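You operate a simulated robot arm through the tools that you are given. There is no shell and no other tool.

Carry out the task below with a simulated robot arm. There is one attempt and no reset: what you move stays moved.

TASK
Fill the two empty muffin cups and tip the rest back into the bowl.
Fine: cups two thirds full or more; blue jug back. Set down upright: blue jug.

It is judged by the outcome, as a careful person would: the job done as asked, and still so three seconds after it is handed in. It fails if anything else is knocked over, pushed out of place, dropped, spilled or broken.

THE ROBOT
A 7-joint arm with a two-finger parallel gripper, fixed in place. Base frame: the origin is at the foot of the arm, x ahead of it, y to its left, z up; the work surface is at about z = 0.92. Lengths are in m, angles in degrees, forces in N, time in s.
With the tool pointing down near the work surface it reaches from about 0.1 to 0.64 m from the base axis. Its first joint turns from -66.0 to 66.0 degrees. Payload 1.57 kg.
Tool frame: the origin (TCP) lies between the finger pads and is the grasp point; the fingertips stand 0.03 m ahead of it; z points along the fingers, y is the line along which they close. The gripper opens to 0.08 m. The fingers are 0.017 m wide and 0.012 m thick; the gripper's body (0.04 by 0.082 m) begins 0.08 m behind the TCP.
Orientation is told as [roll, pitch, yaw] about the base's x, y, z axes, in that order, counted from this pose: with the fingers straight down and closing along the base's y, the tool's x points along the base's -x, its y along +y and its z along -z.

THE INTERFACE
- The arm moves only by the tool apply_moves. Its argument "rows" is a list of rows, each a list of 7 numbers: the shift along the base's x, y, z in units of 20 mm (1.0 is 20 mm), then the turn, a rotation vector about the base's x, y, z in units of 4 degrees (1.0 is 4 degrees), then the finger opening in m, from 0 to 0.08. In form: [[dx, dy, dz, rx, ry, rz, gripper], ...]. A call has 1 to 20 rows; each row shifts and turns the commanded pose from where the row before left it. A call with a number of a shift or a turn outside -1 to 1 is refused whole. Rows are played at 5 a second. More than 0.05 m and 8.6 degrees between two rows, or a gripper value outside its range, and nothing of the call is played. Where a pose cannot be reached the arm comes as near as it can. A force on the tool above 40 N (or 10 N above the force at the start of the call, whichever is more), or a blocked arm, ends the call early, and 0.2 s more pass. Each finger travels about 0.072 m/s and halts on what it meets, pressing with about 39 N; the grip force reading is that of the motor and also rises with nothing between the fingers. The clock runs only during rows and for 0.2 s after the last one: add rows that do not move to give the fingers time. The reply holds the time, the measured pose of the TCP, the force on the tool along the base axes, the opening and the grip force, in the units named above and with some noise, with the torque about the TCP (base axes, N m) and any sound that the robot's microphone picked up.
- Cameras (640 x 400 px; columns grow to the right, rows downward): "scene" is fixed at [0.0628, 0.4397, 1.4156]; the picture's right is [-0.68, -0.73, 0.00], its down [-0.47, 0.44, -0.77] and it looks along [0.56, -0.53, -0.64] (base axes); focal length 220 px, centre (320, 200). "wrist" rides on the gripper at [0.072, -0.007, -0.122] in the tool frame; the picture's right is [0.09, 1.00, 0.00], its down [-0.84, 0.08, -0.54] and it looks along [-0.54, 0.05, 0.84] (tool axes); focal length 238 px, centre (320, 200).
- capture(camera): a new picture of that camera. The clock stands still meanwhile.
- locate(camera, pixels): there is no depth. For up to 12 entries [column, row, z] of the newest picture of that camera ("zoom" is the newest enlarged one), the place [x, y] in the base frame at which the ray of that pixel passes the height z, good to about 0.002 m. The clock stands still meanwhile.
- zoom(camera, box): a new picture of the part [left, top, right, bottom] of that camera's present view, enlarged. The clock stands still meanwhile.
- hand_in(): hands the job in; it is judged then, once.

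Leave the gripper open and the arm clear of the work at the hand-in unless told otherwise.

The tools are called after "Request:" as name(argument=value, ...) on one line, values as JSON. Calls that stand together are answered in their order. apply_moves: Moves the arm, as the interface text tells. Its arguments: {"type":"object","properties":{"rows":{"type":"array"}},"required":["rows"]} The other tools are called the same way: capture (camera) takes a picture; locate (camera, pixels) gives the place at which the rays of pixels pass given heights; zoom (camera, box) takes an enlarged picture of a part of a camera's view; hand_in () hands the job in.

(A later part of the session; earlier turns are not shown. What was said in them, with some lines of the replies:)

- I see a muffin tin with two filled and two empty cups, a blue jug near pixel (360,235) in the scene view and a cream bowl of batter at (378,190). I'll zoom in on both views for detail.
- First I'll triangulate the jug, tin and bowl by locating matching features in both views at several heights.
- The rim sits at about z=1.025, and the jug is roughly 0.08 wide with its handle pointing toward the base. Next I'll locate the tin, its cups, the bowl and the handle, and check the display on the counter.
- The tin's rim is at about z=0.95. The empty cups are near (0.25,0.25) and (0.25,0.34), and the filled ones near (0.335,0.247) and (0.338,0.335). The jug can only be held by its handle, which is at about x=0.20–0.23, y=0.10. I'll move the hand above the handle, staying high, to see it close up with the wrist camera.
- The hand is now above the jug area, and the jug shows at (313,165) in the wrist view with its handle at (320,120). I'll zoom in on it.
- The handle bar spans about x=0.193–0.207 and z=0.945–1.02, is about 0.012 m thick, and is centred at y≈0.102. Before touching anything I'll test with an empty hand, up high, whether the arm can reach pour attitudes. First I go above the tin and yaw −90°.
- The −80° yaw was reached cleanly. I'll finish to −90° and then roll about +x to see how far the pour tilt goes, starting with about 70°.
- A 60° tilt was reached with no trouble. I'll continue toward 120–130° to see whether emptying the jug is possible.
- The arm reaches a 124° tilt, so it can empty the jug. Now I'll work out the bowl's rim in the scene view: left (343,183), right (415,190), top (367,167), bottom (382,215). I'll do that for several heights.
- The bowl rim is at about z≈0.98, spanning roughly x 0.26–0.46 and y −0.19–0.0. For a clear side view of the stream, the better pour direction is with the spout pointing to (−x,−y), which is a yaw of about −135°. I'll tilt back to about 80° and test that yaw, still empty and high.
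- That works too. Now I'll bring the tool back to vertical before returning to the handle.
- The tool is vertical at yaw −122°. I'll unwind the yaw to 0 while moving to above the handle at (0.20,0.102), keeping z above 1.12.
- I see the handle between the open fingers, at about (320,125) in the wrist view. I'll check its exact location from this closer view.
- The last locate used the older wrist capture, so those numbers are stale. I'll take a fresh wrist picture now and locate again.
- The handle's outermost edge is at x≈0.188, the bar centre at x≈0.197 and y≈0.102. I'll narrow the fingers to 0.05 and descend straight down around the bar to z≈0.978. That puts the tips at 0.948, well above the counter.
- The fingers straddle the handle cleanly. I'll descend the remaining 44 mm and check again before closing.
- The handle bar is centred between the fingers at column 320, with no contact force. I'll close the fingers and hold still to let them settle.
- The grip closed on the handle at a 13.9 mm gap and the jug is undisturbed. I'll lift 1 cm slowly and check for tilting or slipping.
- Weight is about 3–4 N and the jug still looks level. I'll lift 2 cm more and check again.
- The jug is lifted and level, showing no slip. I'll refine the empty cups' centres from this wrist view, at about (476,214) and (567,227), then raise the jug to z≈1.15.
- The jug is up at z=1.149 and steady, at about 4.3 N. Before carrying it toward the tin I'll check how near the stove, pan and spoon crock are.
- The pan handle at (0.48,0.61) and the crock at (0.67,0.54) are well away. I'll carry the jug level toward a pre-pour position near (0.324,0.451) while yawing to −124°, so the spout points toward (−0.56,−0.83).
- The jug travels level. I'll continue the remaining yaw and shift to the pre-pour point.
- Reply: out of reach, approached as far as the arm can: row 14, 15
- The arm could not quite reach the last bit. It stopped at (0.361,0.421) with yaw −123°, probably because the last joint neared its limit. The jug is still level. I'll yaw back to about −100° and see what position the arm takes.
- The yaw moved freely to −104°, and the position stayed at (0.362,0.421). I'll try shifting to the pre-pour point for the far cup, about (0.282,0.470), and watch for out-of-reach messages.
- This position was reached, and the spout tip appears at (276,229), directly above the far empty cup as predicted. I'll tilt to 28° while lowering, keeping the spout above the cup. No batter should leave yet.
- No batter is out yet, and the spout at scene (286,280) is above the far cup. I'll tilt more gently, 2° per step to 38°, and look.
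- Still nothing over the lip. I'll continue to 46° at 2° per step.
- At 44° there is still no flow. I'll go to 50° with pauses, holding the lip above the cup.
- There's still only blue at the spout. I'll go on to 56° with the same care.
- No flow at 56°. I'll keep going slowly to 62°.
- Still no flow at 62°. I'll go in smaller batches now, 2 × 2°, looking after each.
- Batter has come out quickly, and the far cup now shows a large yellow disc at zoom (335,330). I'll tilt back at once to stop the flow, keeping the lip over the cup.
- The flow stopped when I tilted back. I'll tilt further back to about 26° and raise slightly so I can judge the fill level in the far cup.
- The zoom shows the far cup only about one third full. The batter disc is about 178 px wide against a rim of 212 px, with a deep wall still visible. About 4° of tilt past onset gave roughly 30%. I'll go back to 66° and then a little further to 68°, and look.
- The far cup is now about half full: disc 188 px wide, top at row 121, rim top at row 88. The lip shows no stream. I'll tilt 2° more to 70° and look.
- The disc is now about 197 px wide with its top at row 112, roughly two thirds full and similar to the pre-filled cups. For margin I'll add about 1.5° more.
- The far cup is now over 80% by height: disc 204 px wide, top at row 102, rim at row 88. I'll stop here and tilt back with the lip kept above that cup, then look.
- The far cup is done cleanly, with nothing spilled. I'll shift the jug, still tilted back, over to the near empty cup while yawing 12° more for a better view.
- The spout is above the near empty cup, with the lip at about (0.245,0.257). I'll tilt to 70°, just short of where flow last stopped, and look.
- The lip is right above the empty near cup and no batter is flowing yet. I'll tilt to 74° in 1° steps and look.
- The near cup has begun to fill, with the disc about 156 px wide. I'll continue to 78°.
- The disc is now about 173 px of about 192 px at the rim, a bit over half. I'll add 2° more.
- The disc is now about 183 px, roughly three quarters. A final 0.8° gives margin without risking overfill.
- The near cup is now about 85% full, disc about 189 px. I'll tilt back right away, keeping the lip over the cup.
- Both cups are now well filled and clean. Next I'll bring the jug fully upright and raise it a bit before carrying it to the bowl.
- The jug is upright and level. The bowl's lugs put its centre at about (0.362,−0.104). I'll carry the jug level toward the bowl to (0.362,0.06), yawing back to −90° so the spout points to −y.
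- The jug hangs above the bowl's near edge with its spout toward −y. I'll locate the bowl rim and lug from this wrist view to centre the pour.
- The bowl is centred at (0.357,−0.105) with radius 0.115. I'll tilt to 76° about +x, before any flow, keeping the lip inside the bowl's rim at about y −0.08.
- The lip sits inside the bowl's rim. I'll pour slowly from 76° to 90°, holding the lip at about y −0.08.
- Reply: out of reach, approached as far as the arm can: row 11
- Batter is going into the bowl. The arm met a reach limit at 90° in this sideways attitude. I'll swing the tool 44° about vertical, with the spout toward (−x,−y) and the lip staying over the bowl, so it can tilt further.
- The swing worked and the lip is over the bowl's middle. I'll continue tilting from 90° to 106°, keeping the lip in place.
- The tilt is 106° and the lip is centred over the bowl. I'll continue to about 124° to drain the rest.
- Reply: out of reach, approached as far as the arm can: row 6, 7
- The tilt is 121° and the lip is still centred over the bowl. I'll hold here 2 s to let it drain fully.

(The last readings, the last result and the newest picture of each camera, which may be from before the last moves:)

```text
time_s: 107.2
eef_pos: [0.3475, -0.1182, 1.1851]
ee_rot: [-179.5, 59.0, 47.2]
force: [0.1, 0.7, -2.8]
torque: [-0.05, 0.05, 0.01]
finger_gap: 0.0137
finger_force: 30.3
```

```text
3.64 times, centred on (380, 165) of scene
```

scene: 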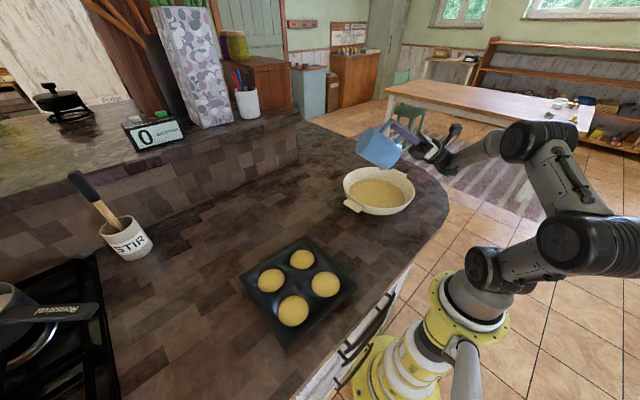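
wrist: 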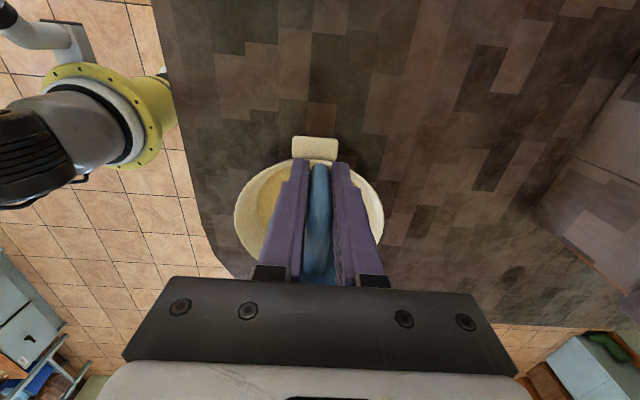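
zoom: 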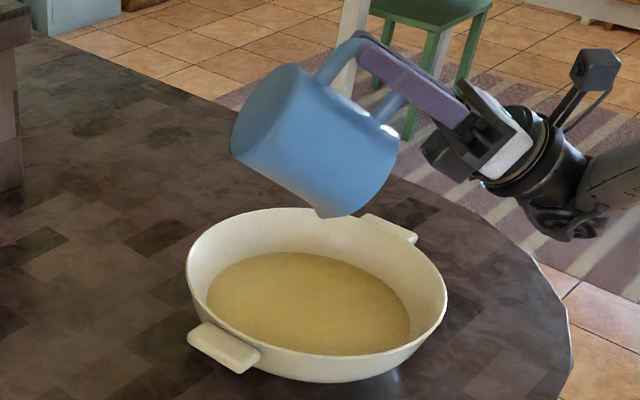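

The bowl holds the returned batter and nothing more is dripping. I'll tilt the jug back toward upright while it stays over the bowl.

Request:
apply_moves(rows=[[0.2, 0.22, 0, -0.731, 0.682, 0, 0.0], [0.2, 0.22, 0, -0.731, 0.682, 0, 0.0], [0.2, 0.22, 0, -0.731, 0.682, 0, 0.0], [0.2, 0.22, 0, -0.731, 0.682, 0, 0.0], [0.2, 0.22, 0, -0.731, 0.682, 0, 0.0], [0.2, 0.22, 0, -0.731, 0.682, 0, 0.0], [0.2, 0.22, 0, -0.731, 0.682, 0, 0.0], [0.2, 0.22, 0, -0.731, 0.682, 0, 0.0], [0.15, 0.17, 0, -0.731, 0.682, 0, 0.0], [0.15, 0.17, 0, -0.731, 0.682, 0, 0.0], [0.15, 0.17, 0, -0.731, 0.682, 0, 0.0], [0.15, 0.17, 0, -0.731, 0.682, 0, 0.0], [0.1, 0.15, 0, -0.731, 0.682, 0, 0.0], [0.1, 0.15, 0, -0.731, 0.682, 0, 0.0], [0.1, 0.15, 0, -0.731, 0.682, 0, 0.0], [0.1, 0.15, 0, -0.731, 0.682, 0, 0.0], [0.1, 0.15, 0, -0.731, 0.682, 0, 0.0], [0.1, 0.15, 0, -0.731, 0.682, 0, 0.0], [0.1, 0.15, 0, -0.731, 0.682, 0, 0.0], [0.1, 0.15, 0, -0.731, 0.682, 0, 0.0]])

```text
time_s: 111.4
eef_pos: [0.408, -0.044, 1.1841]
ee_rot: [0.1, 41.2, -133.3]
force: [0.8, -0.3, -2.6]
torque: [0.03, -0.06, -0.02]
finger_gap: 0.0136
finger_force: 30.1
```

The tilt is back to 41°. I'll finish to upright and inspect inside the jug.

Request:
apply_moves(rows=[[0.05, 0.05, 0, -0.728, 0.686, 0, 0.0], [0.05, 0.05, 0, -0.728, 0.686, 0, 0.0], [0.05, 0.05, 0, -0.728, 0.686, 0, 0.0], [0.05, 0.05, 0, -0.728, 0.686, 0, 0.0], [0, 0, 0, -0.728, 0.686, 0, 0.0], [0, 0, 0, -0.728, 0.686, 0, 0.0], [0, 0, 0, -0.728, 0.686, 0, 0.0], [0, 0, 0, -0.728, 0.686, 0, 0.0], [0, 0, 0, -0.728, 0.686, 0, 0.0], [0, 0, 0, -0.728, 0.686, 0, 0.0], [0, 0, 0, -0.218, 0.206, 0, 0.0], [0, 0, 0, 0, 0, 0, 0.0]])

Request:
capture(camera="scene")

Request:
zoom(camera="scene", box=[310, 90, 450, 220])

```text
time_s: 114.0
eef_pos: [0.4096, -0.0419, 1.1849]
ee_rot: [0.1, 0.0, -133.2]
force: [0.8, -0.3, -2.8]
torque: [0.13, -0.08, 0.01]
finger_gap: 0.0136
finger_force: 30.5
```

```text
taken
```

scene: 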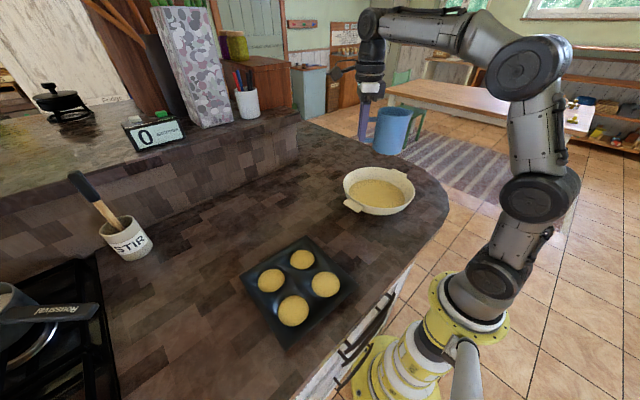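

```text
3.08 times, centred on (380, 155) of scene
```

zoom: 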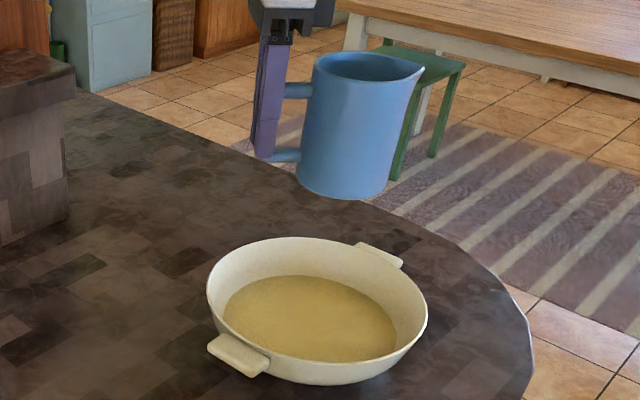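

The jug is upright. I'll carry it home, doing most of the yaw first while it is away from the arm's own column.

Request:
apply_moves(rows=[[-0.1, 0.1, 0, 0, 0, 0.6, 0.0], [-0.15, 0.2, 0, 0, 0, 1, 0.0], [-0.15, 0.2, 0, 0, 0, 1, 0.0], [-0.15, 0.2, 0, 0, 0, 1, 0.0], [-0.15, 0.2, 0, 0, 0, 1, 0.0], [-0.15, 0.2, 0, 0, 0, 1, 0.0], [-0.15, 0.2, 0, 0, 0, 1, 0.0], [-0.15, 0.2, 0, 0, 0, 1, 0.0], [-0.15, 0.2, 0, 0, 0, 1, 0.0], [-0.15, 0.2, 0, 0, 0, 1, 0.0], [-0.15, 0.2, 0, 0, 0, 1, 0.0], [-0.15, 0.2, 0, 0, 0, 1, 0.0], [-0.15, 0.2, 0, 0, 0, 1, 0.0], [-0.15, 0.2, 0, 0, 0, 1, 0.0], [-0.15, 0.2, 0, 0, 0, 1, 0.0], [-0.15, 0.2, 0, 0, 0, 1, 0.0], [-0.15, 0.2, 0, 0, 0, 1, 0.0], [-0.15, 0.2, 0, 0, 0, 1, 0.0], [-0.15, 0.2, 0, 0, 0, 1, 0.0], [-0.15, 0.2, 0, 0, 0, 1, 0.0]])

```text
time_s: 118.2
eef_pos: [0.3529, 0.0365, 1.1861]
ee_rot: [0.1, 0.0, -54.6]
force: [-0.8, -0.2, -2.4]
torque: [0.09, 0.05, 0.0]
finger_gap: 0.0136
finger_force: 30.8
```

Now the rest of the way to above the jug's original spot, finishing the yaw to 0.

Request:
apply_moves(rows=[[-0.509, 0.2147, 0, 0, 0, 0.91, 0.0], [-0.509, 0.2147, 0, 0, 0, 0.91, 0.0], [-0.509, 0.2147, 0, 0, 0, 0.91, 0.0], [-0.509, 0.2147, 0, 0, 0, 0.91, 0.0], [-0.509, 0.2147, 0, 0, 0, 0.91, 0.0], [-0.509, 0.2147, 0, 0, 0, 0.91, 0.0], [-0.509, 0.2147, 0, 0, 0, 0.91, 0.0], [-0.509, 0.2147, 0, 0, 0, 0.91, 0.0], [-0.509, 0.2147, 0, 0, 0, 0.91, 0.0], [-0.509, 0.2147, 0, 0, 0, 0.91, 0.0], [-0.509, 0.2147, 0, 0, 0, 0.91, 0.0], [-0.509, 0.2147, 0, 0, 0, 0.91, 0.0], [-0.509, 0.2147, 0, 0, 0, 0.91, 0.0], [-0.509, 0.2147, 0, 0, 0, 0.91, 0.0], [-0.509, 0.2147, 0, 0, 0, 0.91, 0.0], [0, 0, 0, 0, 0, 0, 0.0], [0, 0, 0, 0, 0, 0, 0.0]])

Request:
capture(camera="scene")

Request:
capture(camera="wrist")

Request:
zoom(camera="scene", box=[310, 120, 450, 250])

```text
time_s: 121.8
eef_pos: [0.2007, 0.1014, 1.1854]
ee_rot: [0.1, 0.0, -0.1]
force: [0.0, -0.4, -1.5]
torque: [-0.03, 0.14, 0.0]
finger_gap: 0.0139
finger_force: 30.4
```

```text
taken
```

scene: 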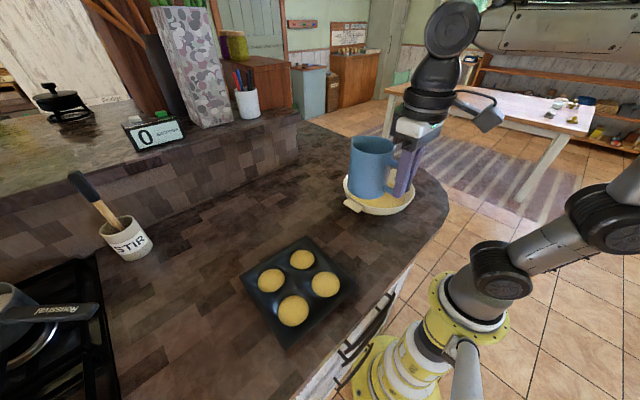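

```text
taken
```

wrist: 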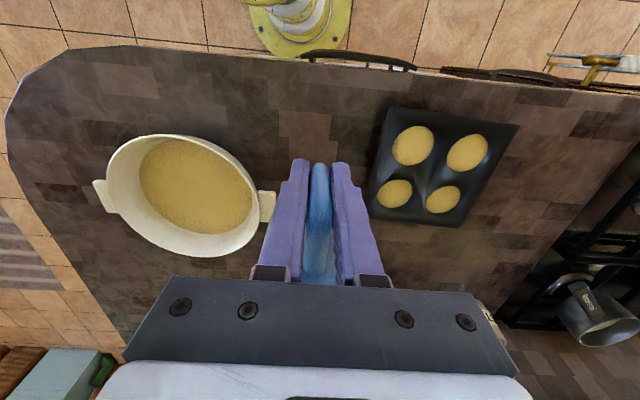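

```text
3.08 times, centred on (380, 185) of scene
```

zoom: 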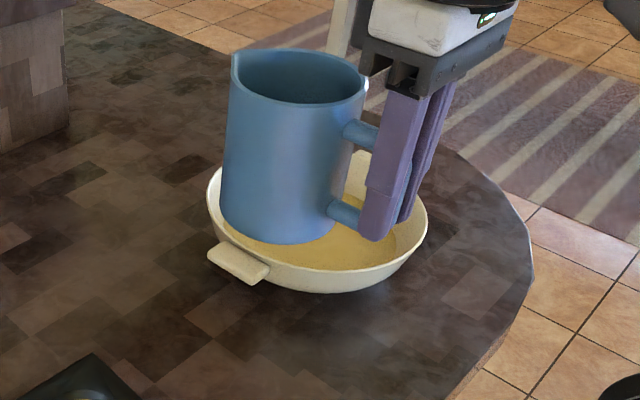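

The jug is back above its original place, level, and its inside looks empty from here. I'll lower it straight down to about 1 cm above contact.

Request:
apply_moves(rows=[[0, 0, -0.5, 0, 0, 0, 0.0], [0, 0, -0.8, 0, 0, 0, 0.0], [0, 0, -0.8, 0, 0, 0, 0.0], [0, 0, -0.8, 0, 0, 0, 0.0], [0, 0, -0.8, 0, 0, 0, 0.0], [0, 0, -0.8, 0, 0, 0, 0.0], [0, 0, -0.8, 0, 0, 0, 0.0], [0, 0, -0.8, 0, 0, 0, 0.0], [0, 0, -0.8, 0, 0, 0, 0.0], [0, 0, -0.8, 0, 0, 0, 0.0], [0, 0, -0.8, 0, 0, 0, 0.0], [0, 0, -0.8, 0, 0, 0, 0.0], [0, 0, -0.4, 0, 0, 0, 0.0], [0, 0, 0, 0, 0, 0, 0.0]])

Request:
zoom(camera="scene", box=[310, 150, 450, 270])

```text
time_s: 124.8
eef_pos: [0.2001, 0.1001, 0.9895]
ee_rot: [0.1, 0.0, -0.2]
force: [0.5, 0.5, -2.3]
torque: [-0.04, 0.13, 0.0]
finger_gap: 0.0138
finger_force: 30.0
```

```text
3.33 times, centred on (380, 210) of scene
```

zoom: 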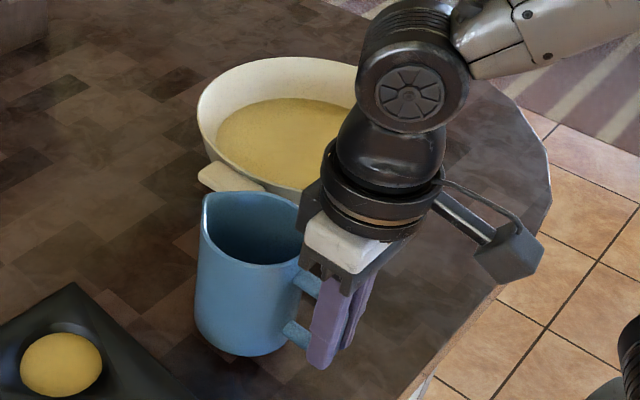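

The jug is about 1 cm above the counter, in its original pose. I'll lower it the last 10 mm in small steps and watch the force.

Request:
apply_moves(rows=[[0, 0, -0.15, 0, 0, 0, 0.0], [0, 0, -0.12, 0, 0, 0, 0.0], [0, 0, -0.1, 0, 0, 0, 0.0], [0, 0, -0.08, 0, 0, 0, 0.0], [0, 0, 0, 0, 0, 0, 0.0], [0, 0, 0, 0, 0, 0, 0.0]])

Request:
zoom(camera="scene", box=[310, 150, 450, 270])

```text
time_s: 126.2
eef_pos: [0.2001, 0.1008, 0.9826]
ee_rot: [0.1, 0.0, -0.2]
force: [0.0, -0.5, -2.3]
torque: [0.0, 0.12, -0.01]
finger_gap: 0.0136
finger_force: 29.9
```

```text
3.33 times, centred on (380, 210) of scene
```

zoom: 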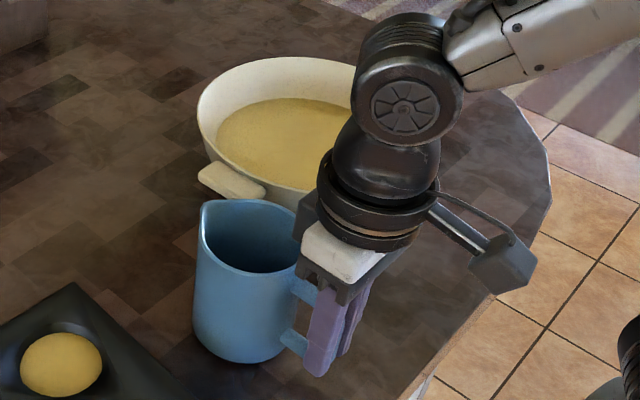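

It's still hanging free, with the force at −2.3 N. I'll lower 1 mm per step a bit more.

Request:
apply_moves(rows=[[0, 0, -0.05, 0, 0, 0, 0.0], [0, 0, -0.05, 0, 0, 0, 0.0], [0, 0, 0, 0, 0, 0, 0.0], [0, 0, 0, 0, 0, 0, 0.0]])

```text
time_s: 127.2
eef_pos: [0.2, 0.1005, 0.9809]
ee_rot: [0.0, -0.1, -0.2]
force: [-1.1, 0.0, 3.6]
torque: [-0.05, -0.41, -0.01]
finger_gap: 0.0137
finger_force: 29.7
```

The jug has touched down, with force +3.6 N. I'll ease up half a millimetre and then open the fingers gently to 0.05.

Request:
apply_moves(rows=[[0, 0, 0.02, 0, 0, 0, 0.0], [0, 0, 0, 0, 0, 0, 0.0], [0, 0, 0, 0, 0, 0, 0.013], [0, 0, 0, 0, 0, 0, 0.016], [0, 0, 0, 0, 0, 0, 0.022], [0, 0, 0, 0, 0, 0, 0.035], [0, 0, 0, 0, 0, 0, 0.05], [0, 0, 0, 0, 0, 0, 0.05], [0, 0, 0, 0, 0, 0, 0.05]])

Request:
zoom(camera="scene", box=[310, 150, 450, 270])

Request:
capture(camera="wrist")

```text
time_s: 129.2
eef_pos: [0.1999, 0.1012, 0.9817]
ee_rot: [0.1, 0.1, -0.1]
force: [-1.1, 0.4, 0.2]
torque: [0.02, 0.01, 0.01]
finger_gap: 0.0498
finger_force: 0.1
```

```text
3.33 times, centred on (380, 210) of scene
```

zoom: 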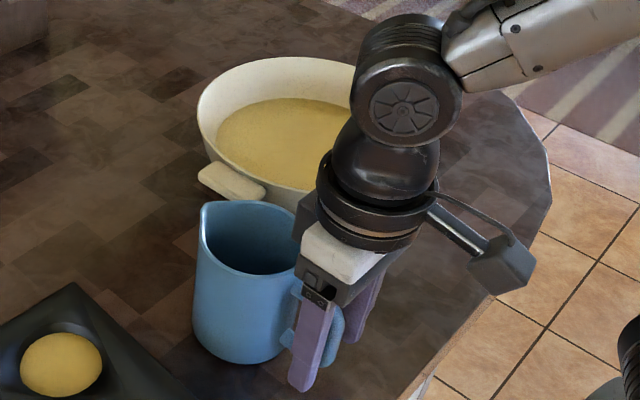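

```text
taken
```

wrist: 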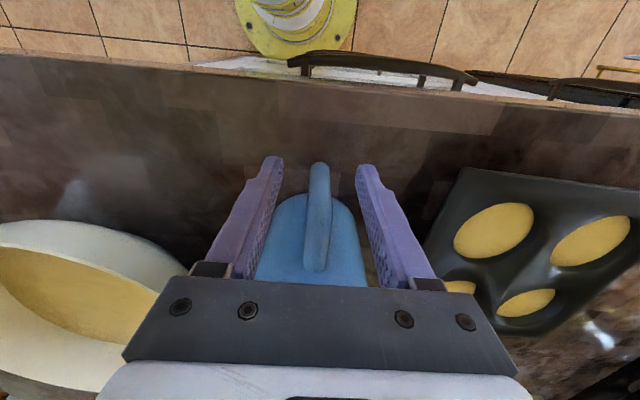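

The jug is released and stands upright in its spot, with the handle free between the fingers. I'll rise straight up.

Request:
apply_moves(rows=[[0, 0, 0.3, 0, 0, 0, 0.05], [0, 0, 0.5, 0, 0, 0, 0.05], [0, 0, 0.8, 0, 0, 0, 0.05], [0, 0, 0.8, 0, 0, 0, 0.05], [0, 0, 0.8, 0, 0, 0, 0.05], [0, 0, 0.8, 0, 0, 0, 0.05], [0, 0, 0.8, 0, 0, 0, 0.05], [0, 0, 0.8, 0, 0, 0, 0.05], [0, 0, 0.8, 0, 0, 0, 0.06], [0, 0, 0.8, 0, 0, 0, 0.08], [0, 0, 0.8, 0, 0, 0, 0.08], [0, 0, 0.8, 0, 0, 0, 0.08], [0, 0, 0, 0, 0, 0, 0.08]])

Request:
capture(camera="wrist")

Request:
zoom(camera="wrist", box=[250, 90, 390, 230])

Request:
capture(camera="scene")

```text
time_s: 132.0
eef_pos: [0.1981, 0.1016, 1.1587]
ee_rot: [0.0, 0.0, -0.3]
force: [0.1, 0.3, 0.7]
torque: [0.0, 0.03, -0.03]
finger_gap: 0.0802
finger_force: 0.0
```

```text
taken
```

wrist: 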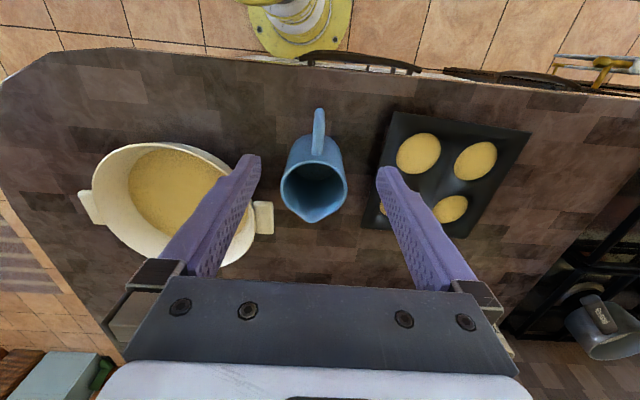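

```text
2.86 times, centred on (320, 160) of wrist
```

zoom: 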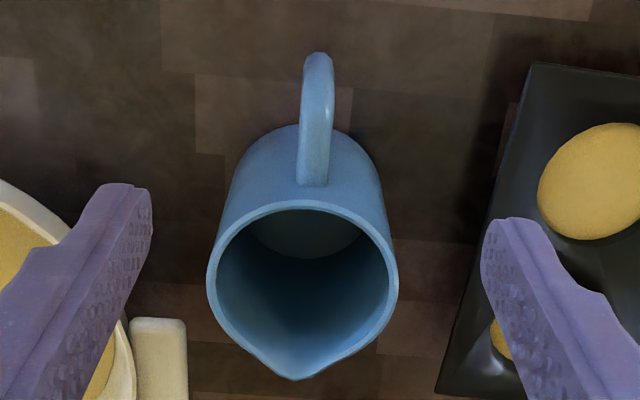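

```text
taken
```

scene: 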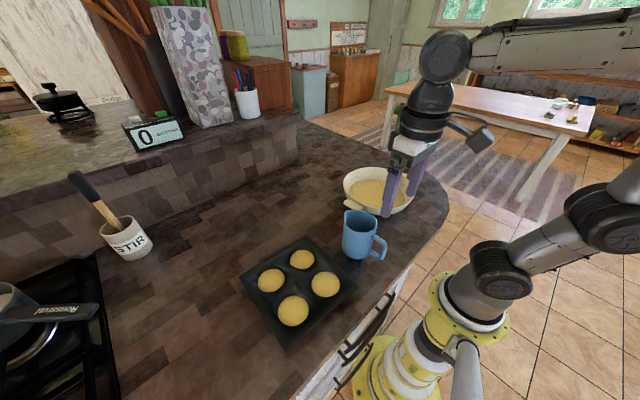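

The jug is empty inside, upright and in its original spot, and the tin and bowl are undisturbed. I'll move the arm clear, up and back near its starting pose with the gripper open, and inspect everything.

Request:
apply_moves(rows=[[0, 0, 0.8, 0, 0, 0, 0.08], [0, 0, 0.8, 0, 0, 0, 0.08], [0.6, 0.7, 0.4, 0, 0, 0, 0.08], [0.7, 0.85, 0.4, 0, 0, 0, 0.08], [0.7, 0.85, 0.3, 0, 0, 0, 0.08], [0.7, 0.85, 0.3, 0, 0, 0, 0.08], [0.7, 0.85, 0.3, 0, 0, 0, 0.08], [0.7, 0.85, 0.2, 0, 0, 0, 0.08], [0.7, 0.85, 0.2, 0, 0, 0, 0.08], [0.7, 0.85, 0.2, 0, 0, 0, 0.08], [0.6, 0.75, 0.2, 0, 0, 0, 0.08], [0, 0, 0, 0, 0, 0, 0.08], [0, 0, 0, 0, 0, 0, 0.08]])

Request:
capture(camera="scene")

Request:
zoom(camera="scene", box=[220, 150, 440, 350])

Request:
capture(camera="wrist")

Request:
zoom(camera="wrist", box=[0, 0, 450, 200])

```text
time_s: 134.8
eef_pos: [0.3213, 0.2486, 1.2384]
ee_rot: [0.1, 0.0, -0.2]
force: [0.2, -0.3, 0.1]
torque: [-0.01, 0.01, 0.02]
finger_gap: 0.0802
finger_force: 0.1
```

```text
taken
```

scene: 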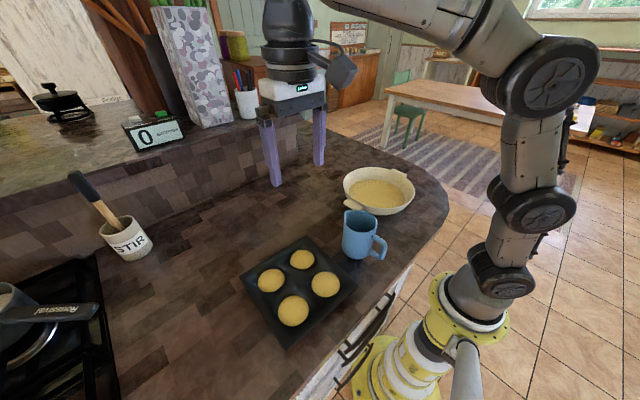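

```text
2.00 times, centred on (330, 250) of scene
```

zoom: 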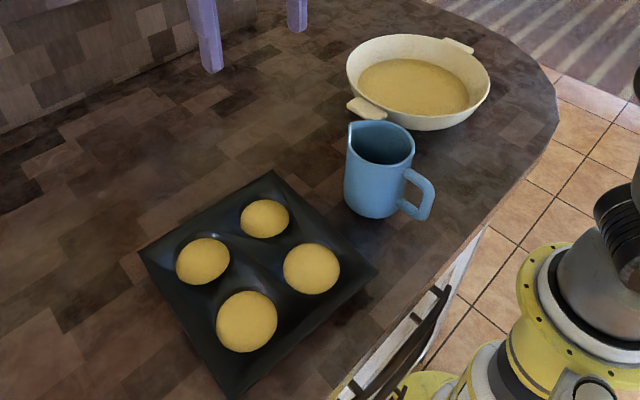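

```text
taken
```

wrist: 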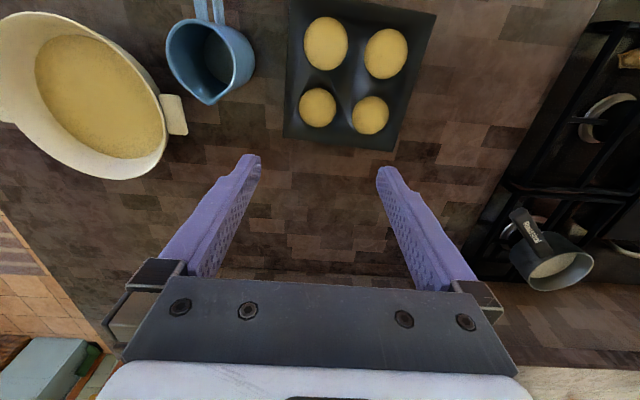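

```text
1.42 times, centred on (225, 100) of wrist
```

zoom: 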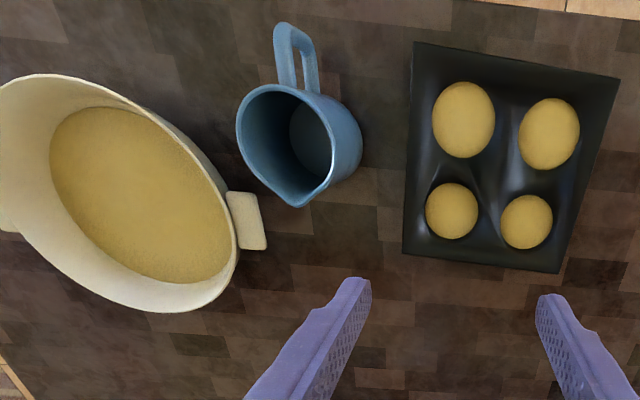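

All four cups are full and the counter and tin are clean. The remaining batter is back in the bowl, and the empty jug stands upright in its original place. The arm is clear with the gripper open, so I'll hand the job in.

Request:
hand_in()

```text
The job is handed in.
```

The two empty muffin cups are now filled, both by eye to about four fifths, and the rest of the batter is back in the bowl. The blue jug is empty and standing upright in its original place.

The final pictures showed no spills, and the tin and bowl had not moved. I left the gripper open and the arm clear at the hand-in. I don't have the judge's result, only confirmation that the job was handed in.
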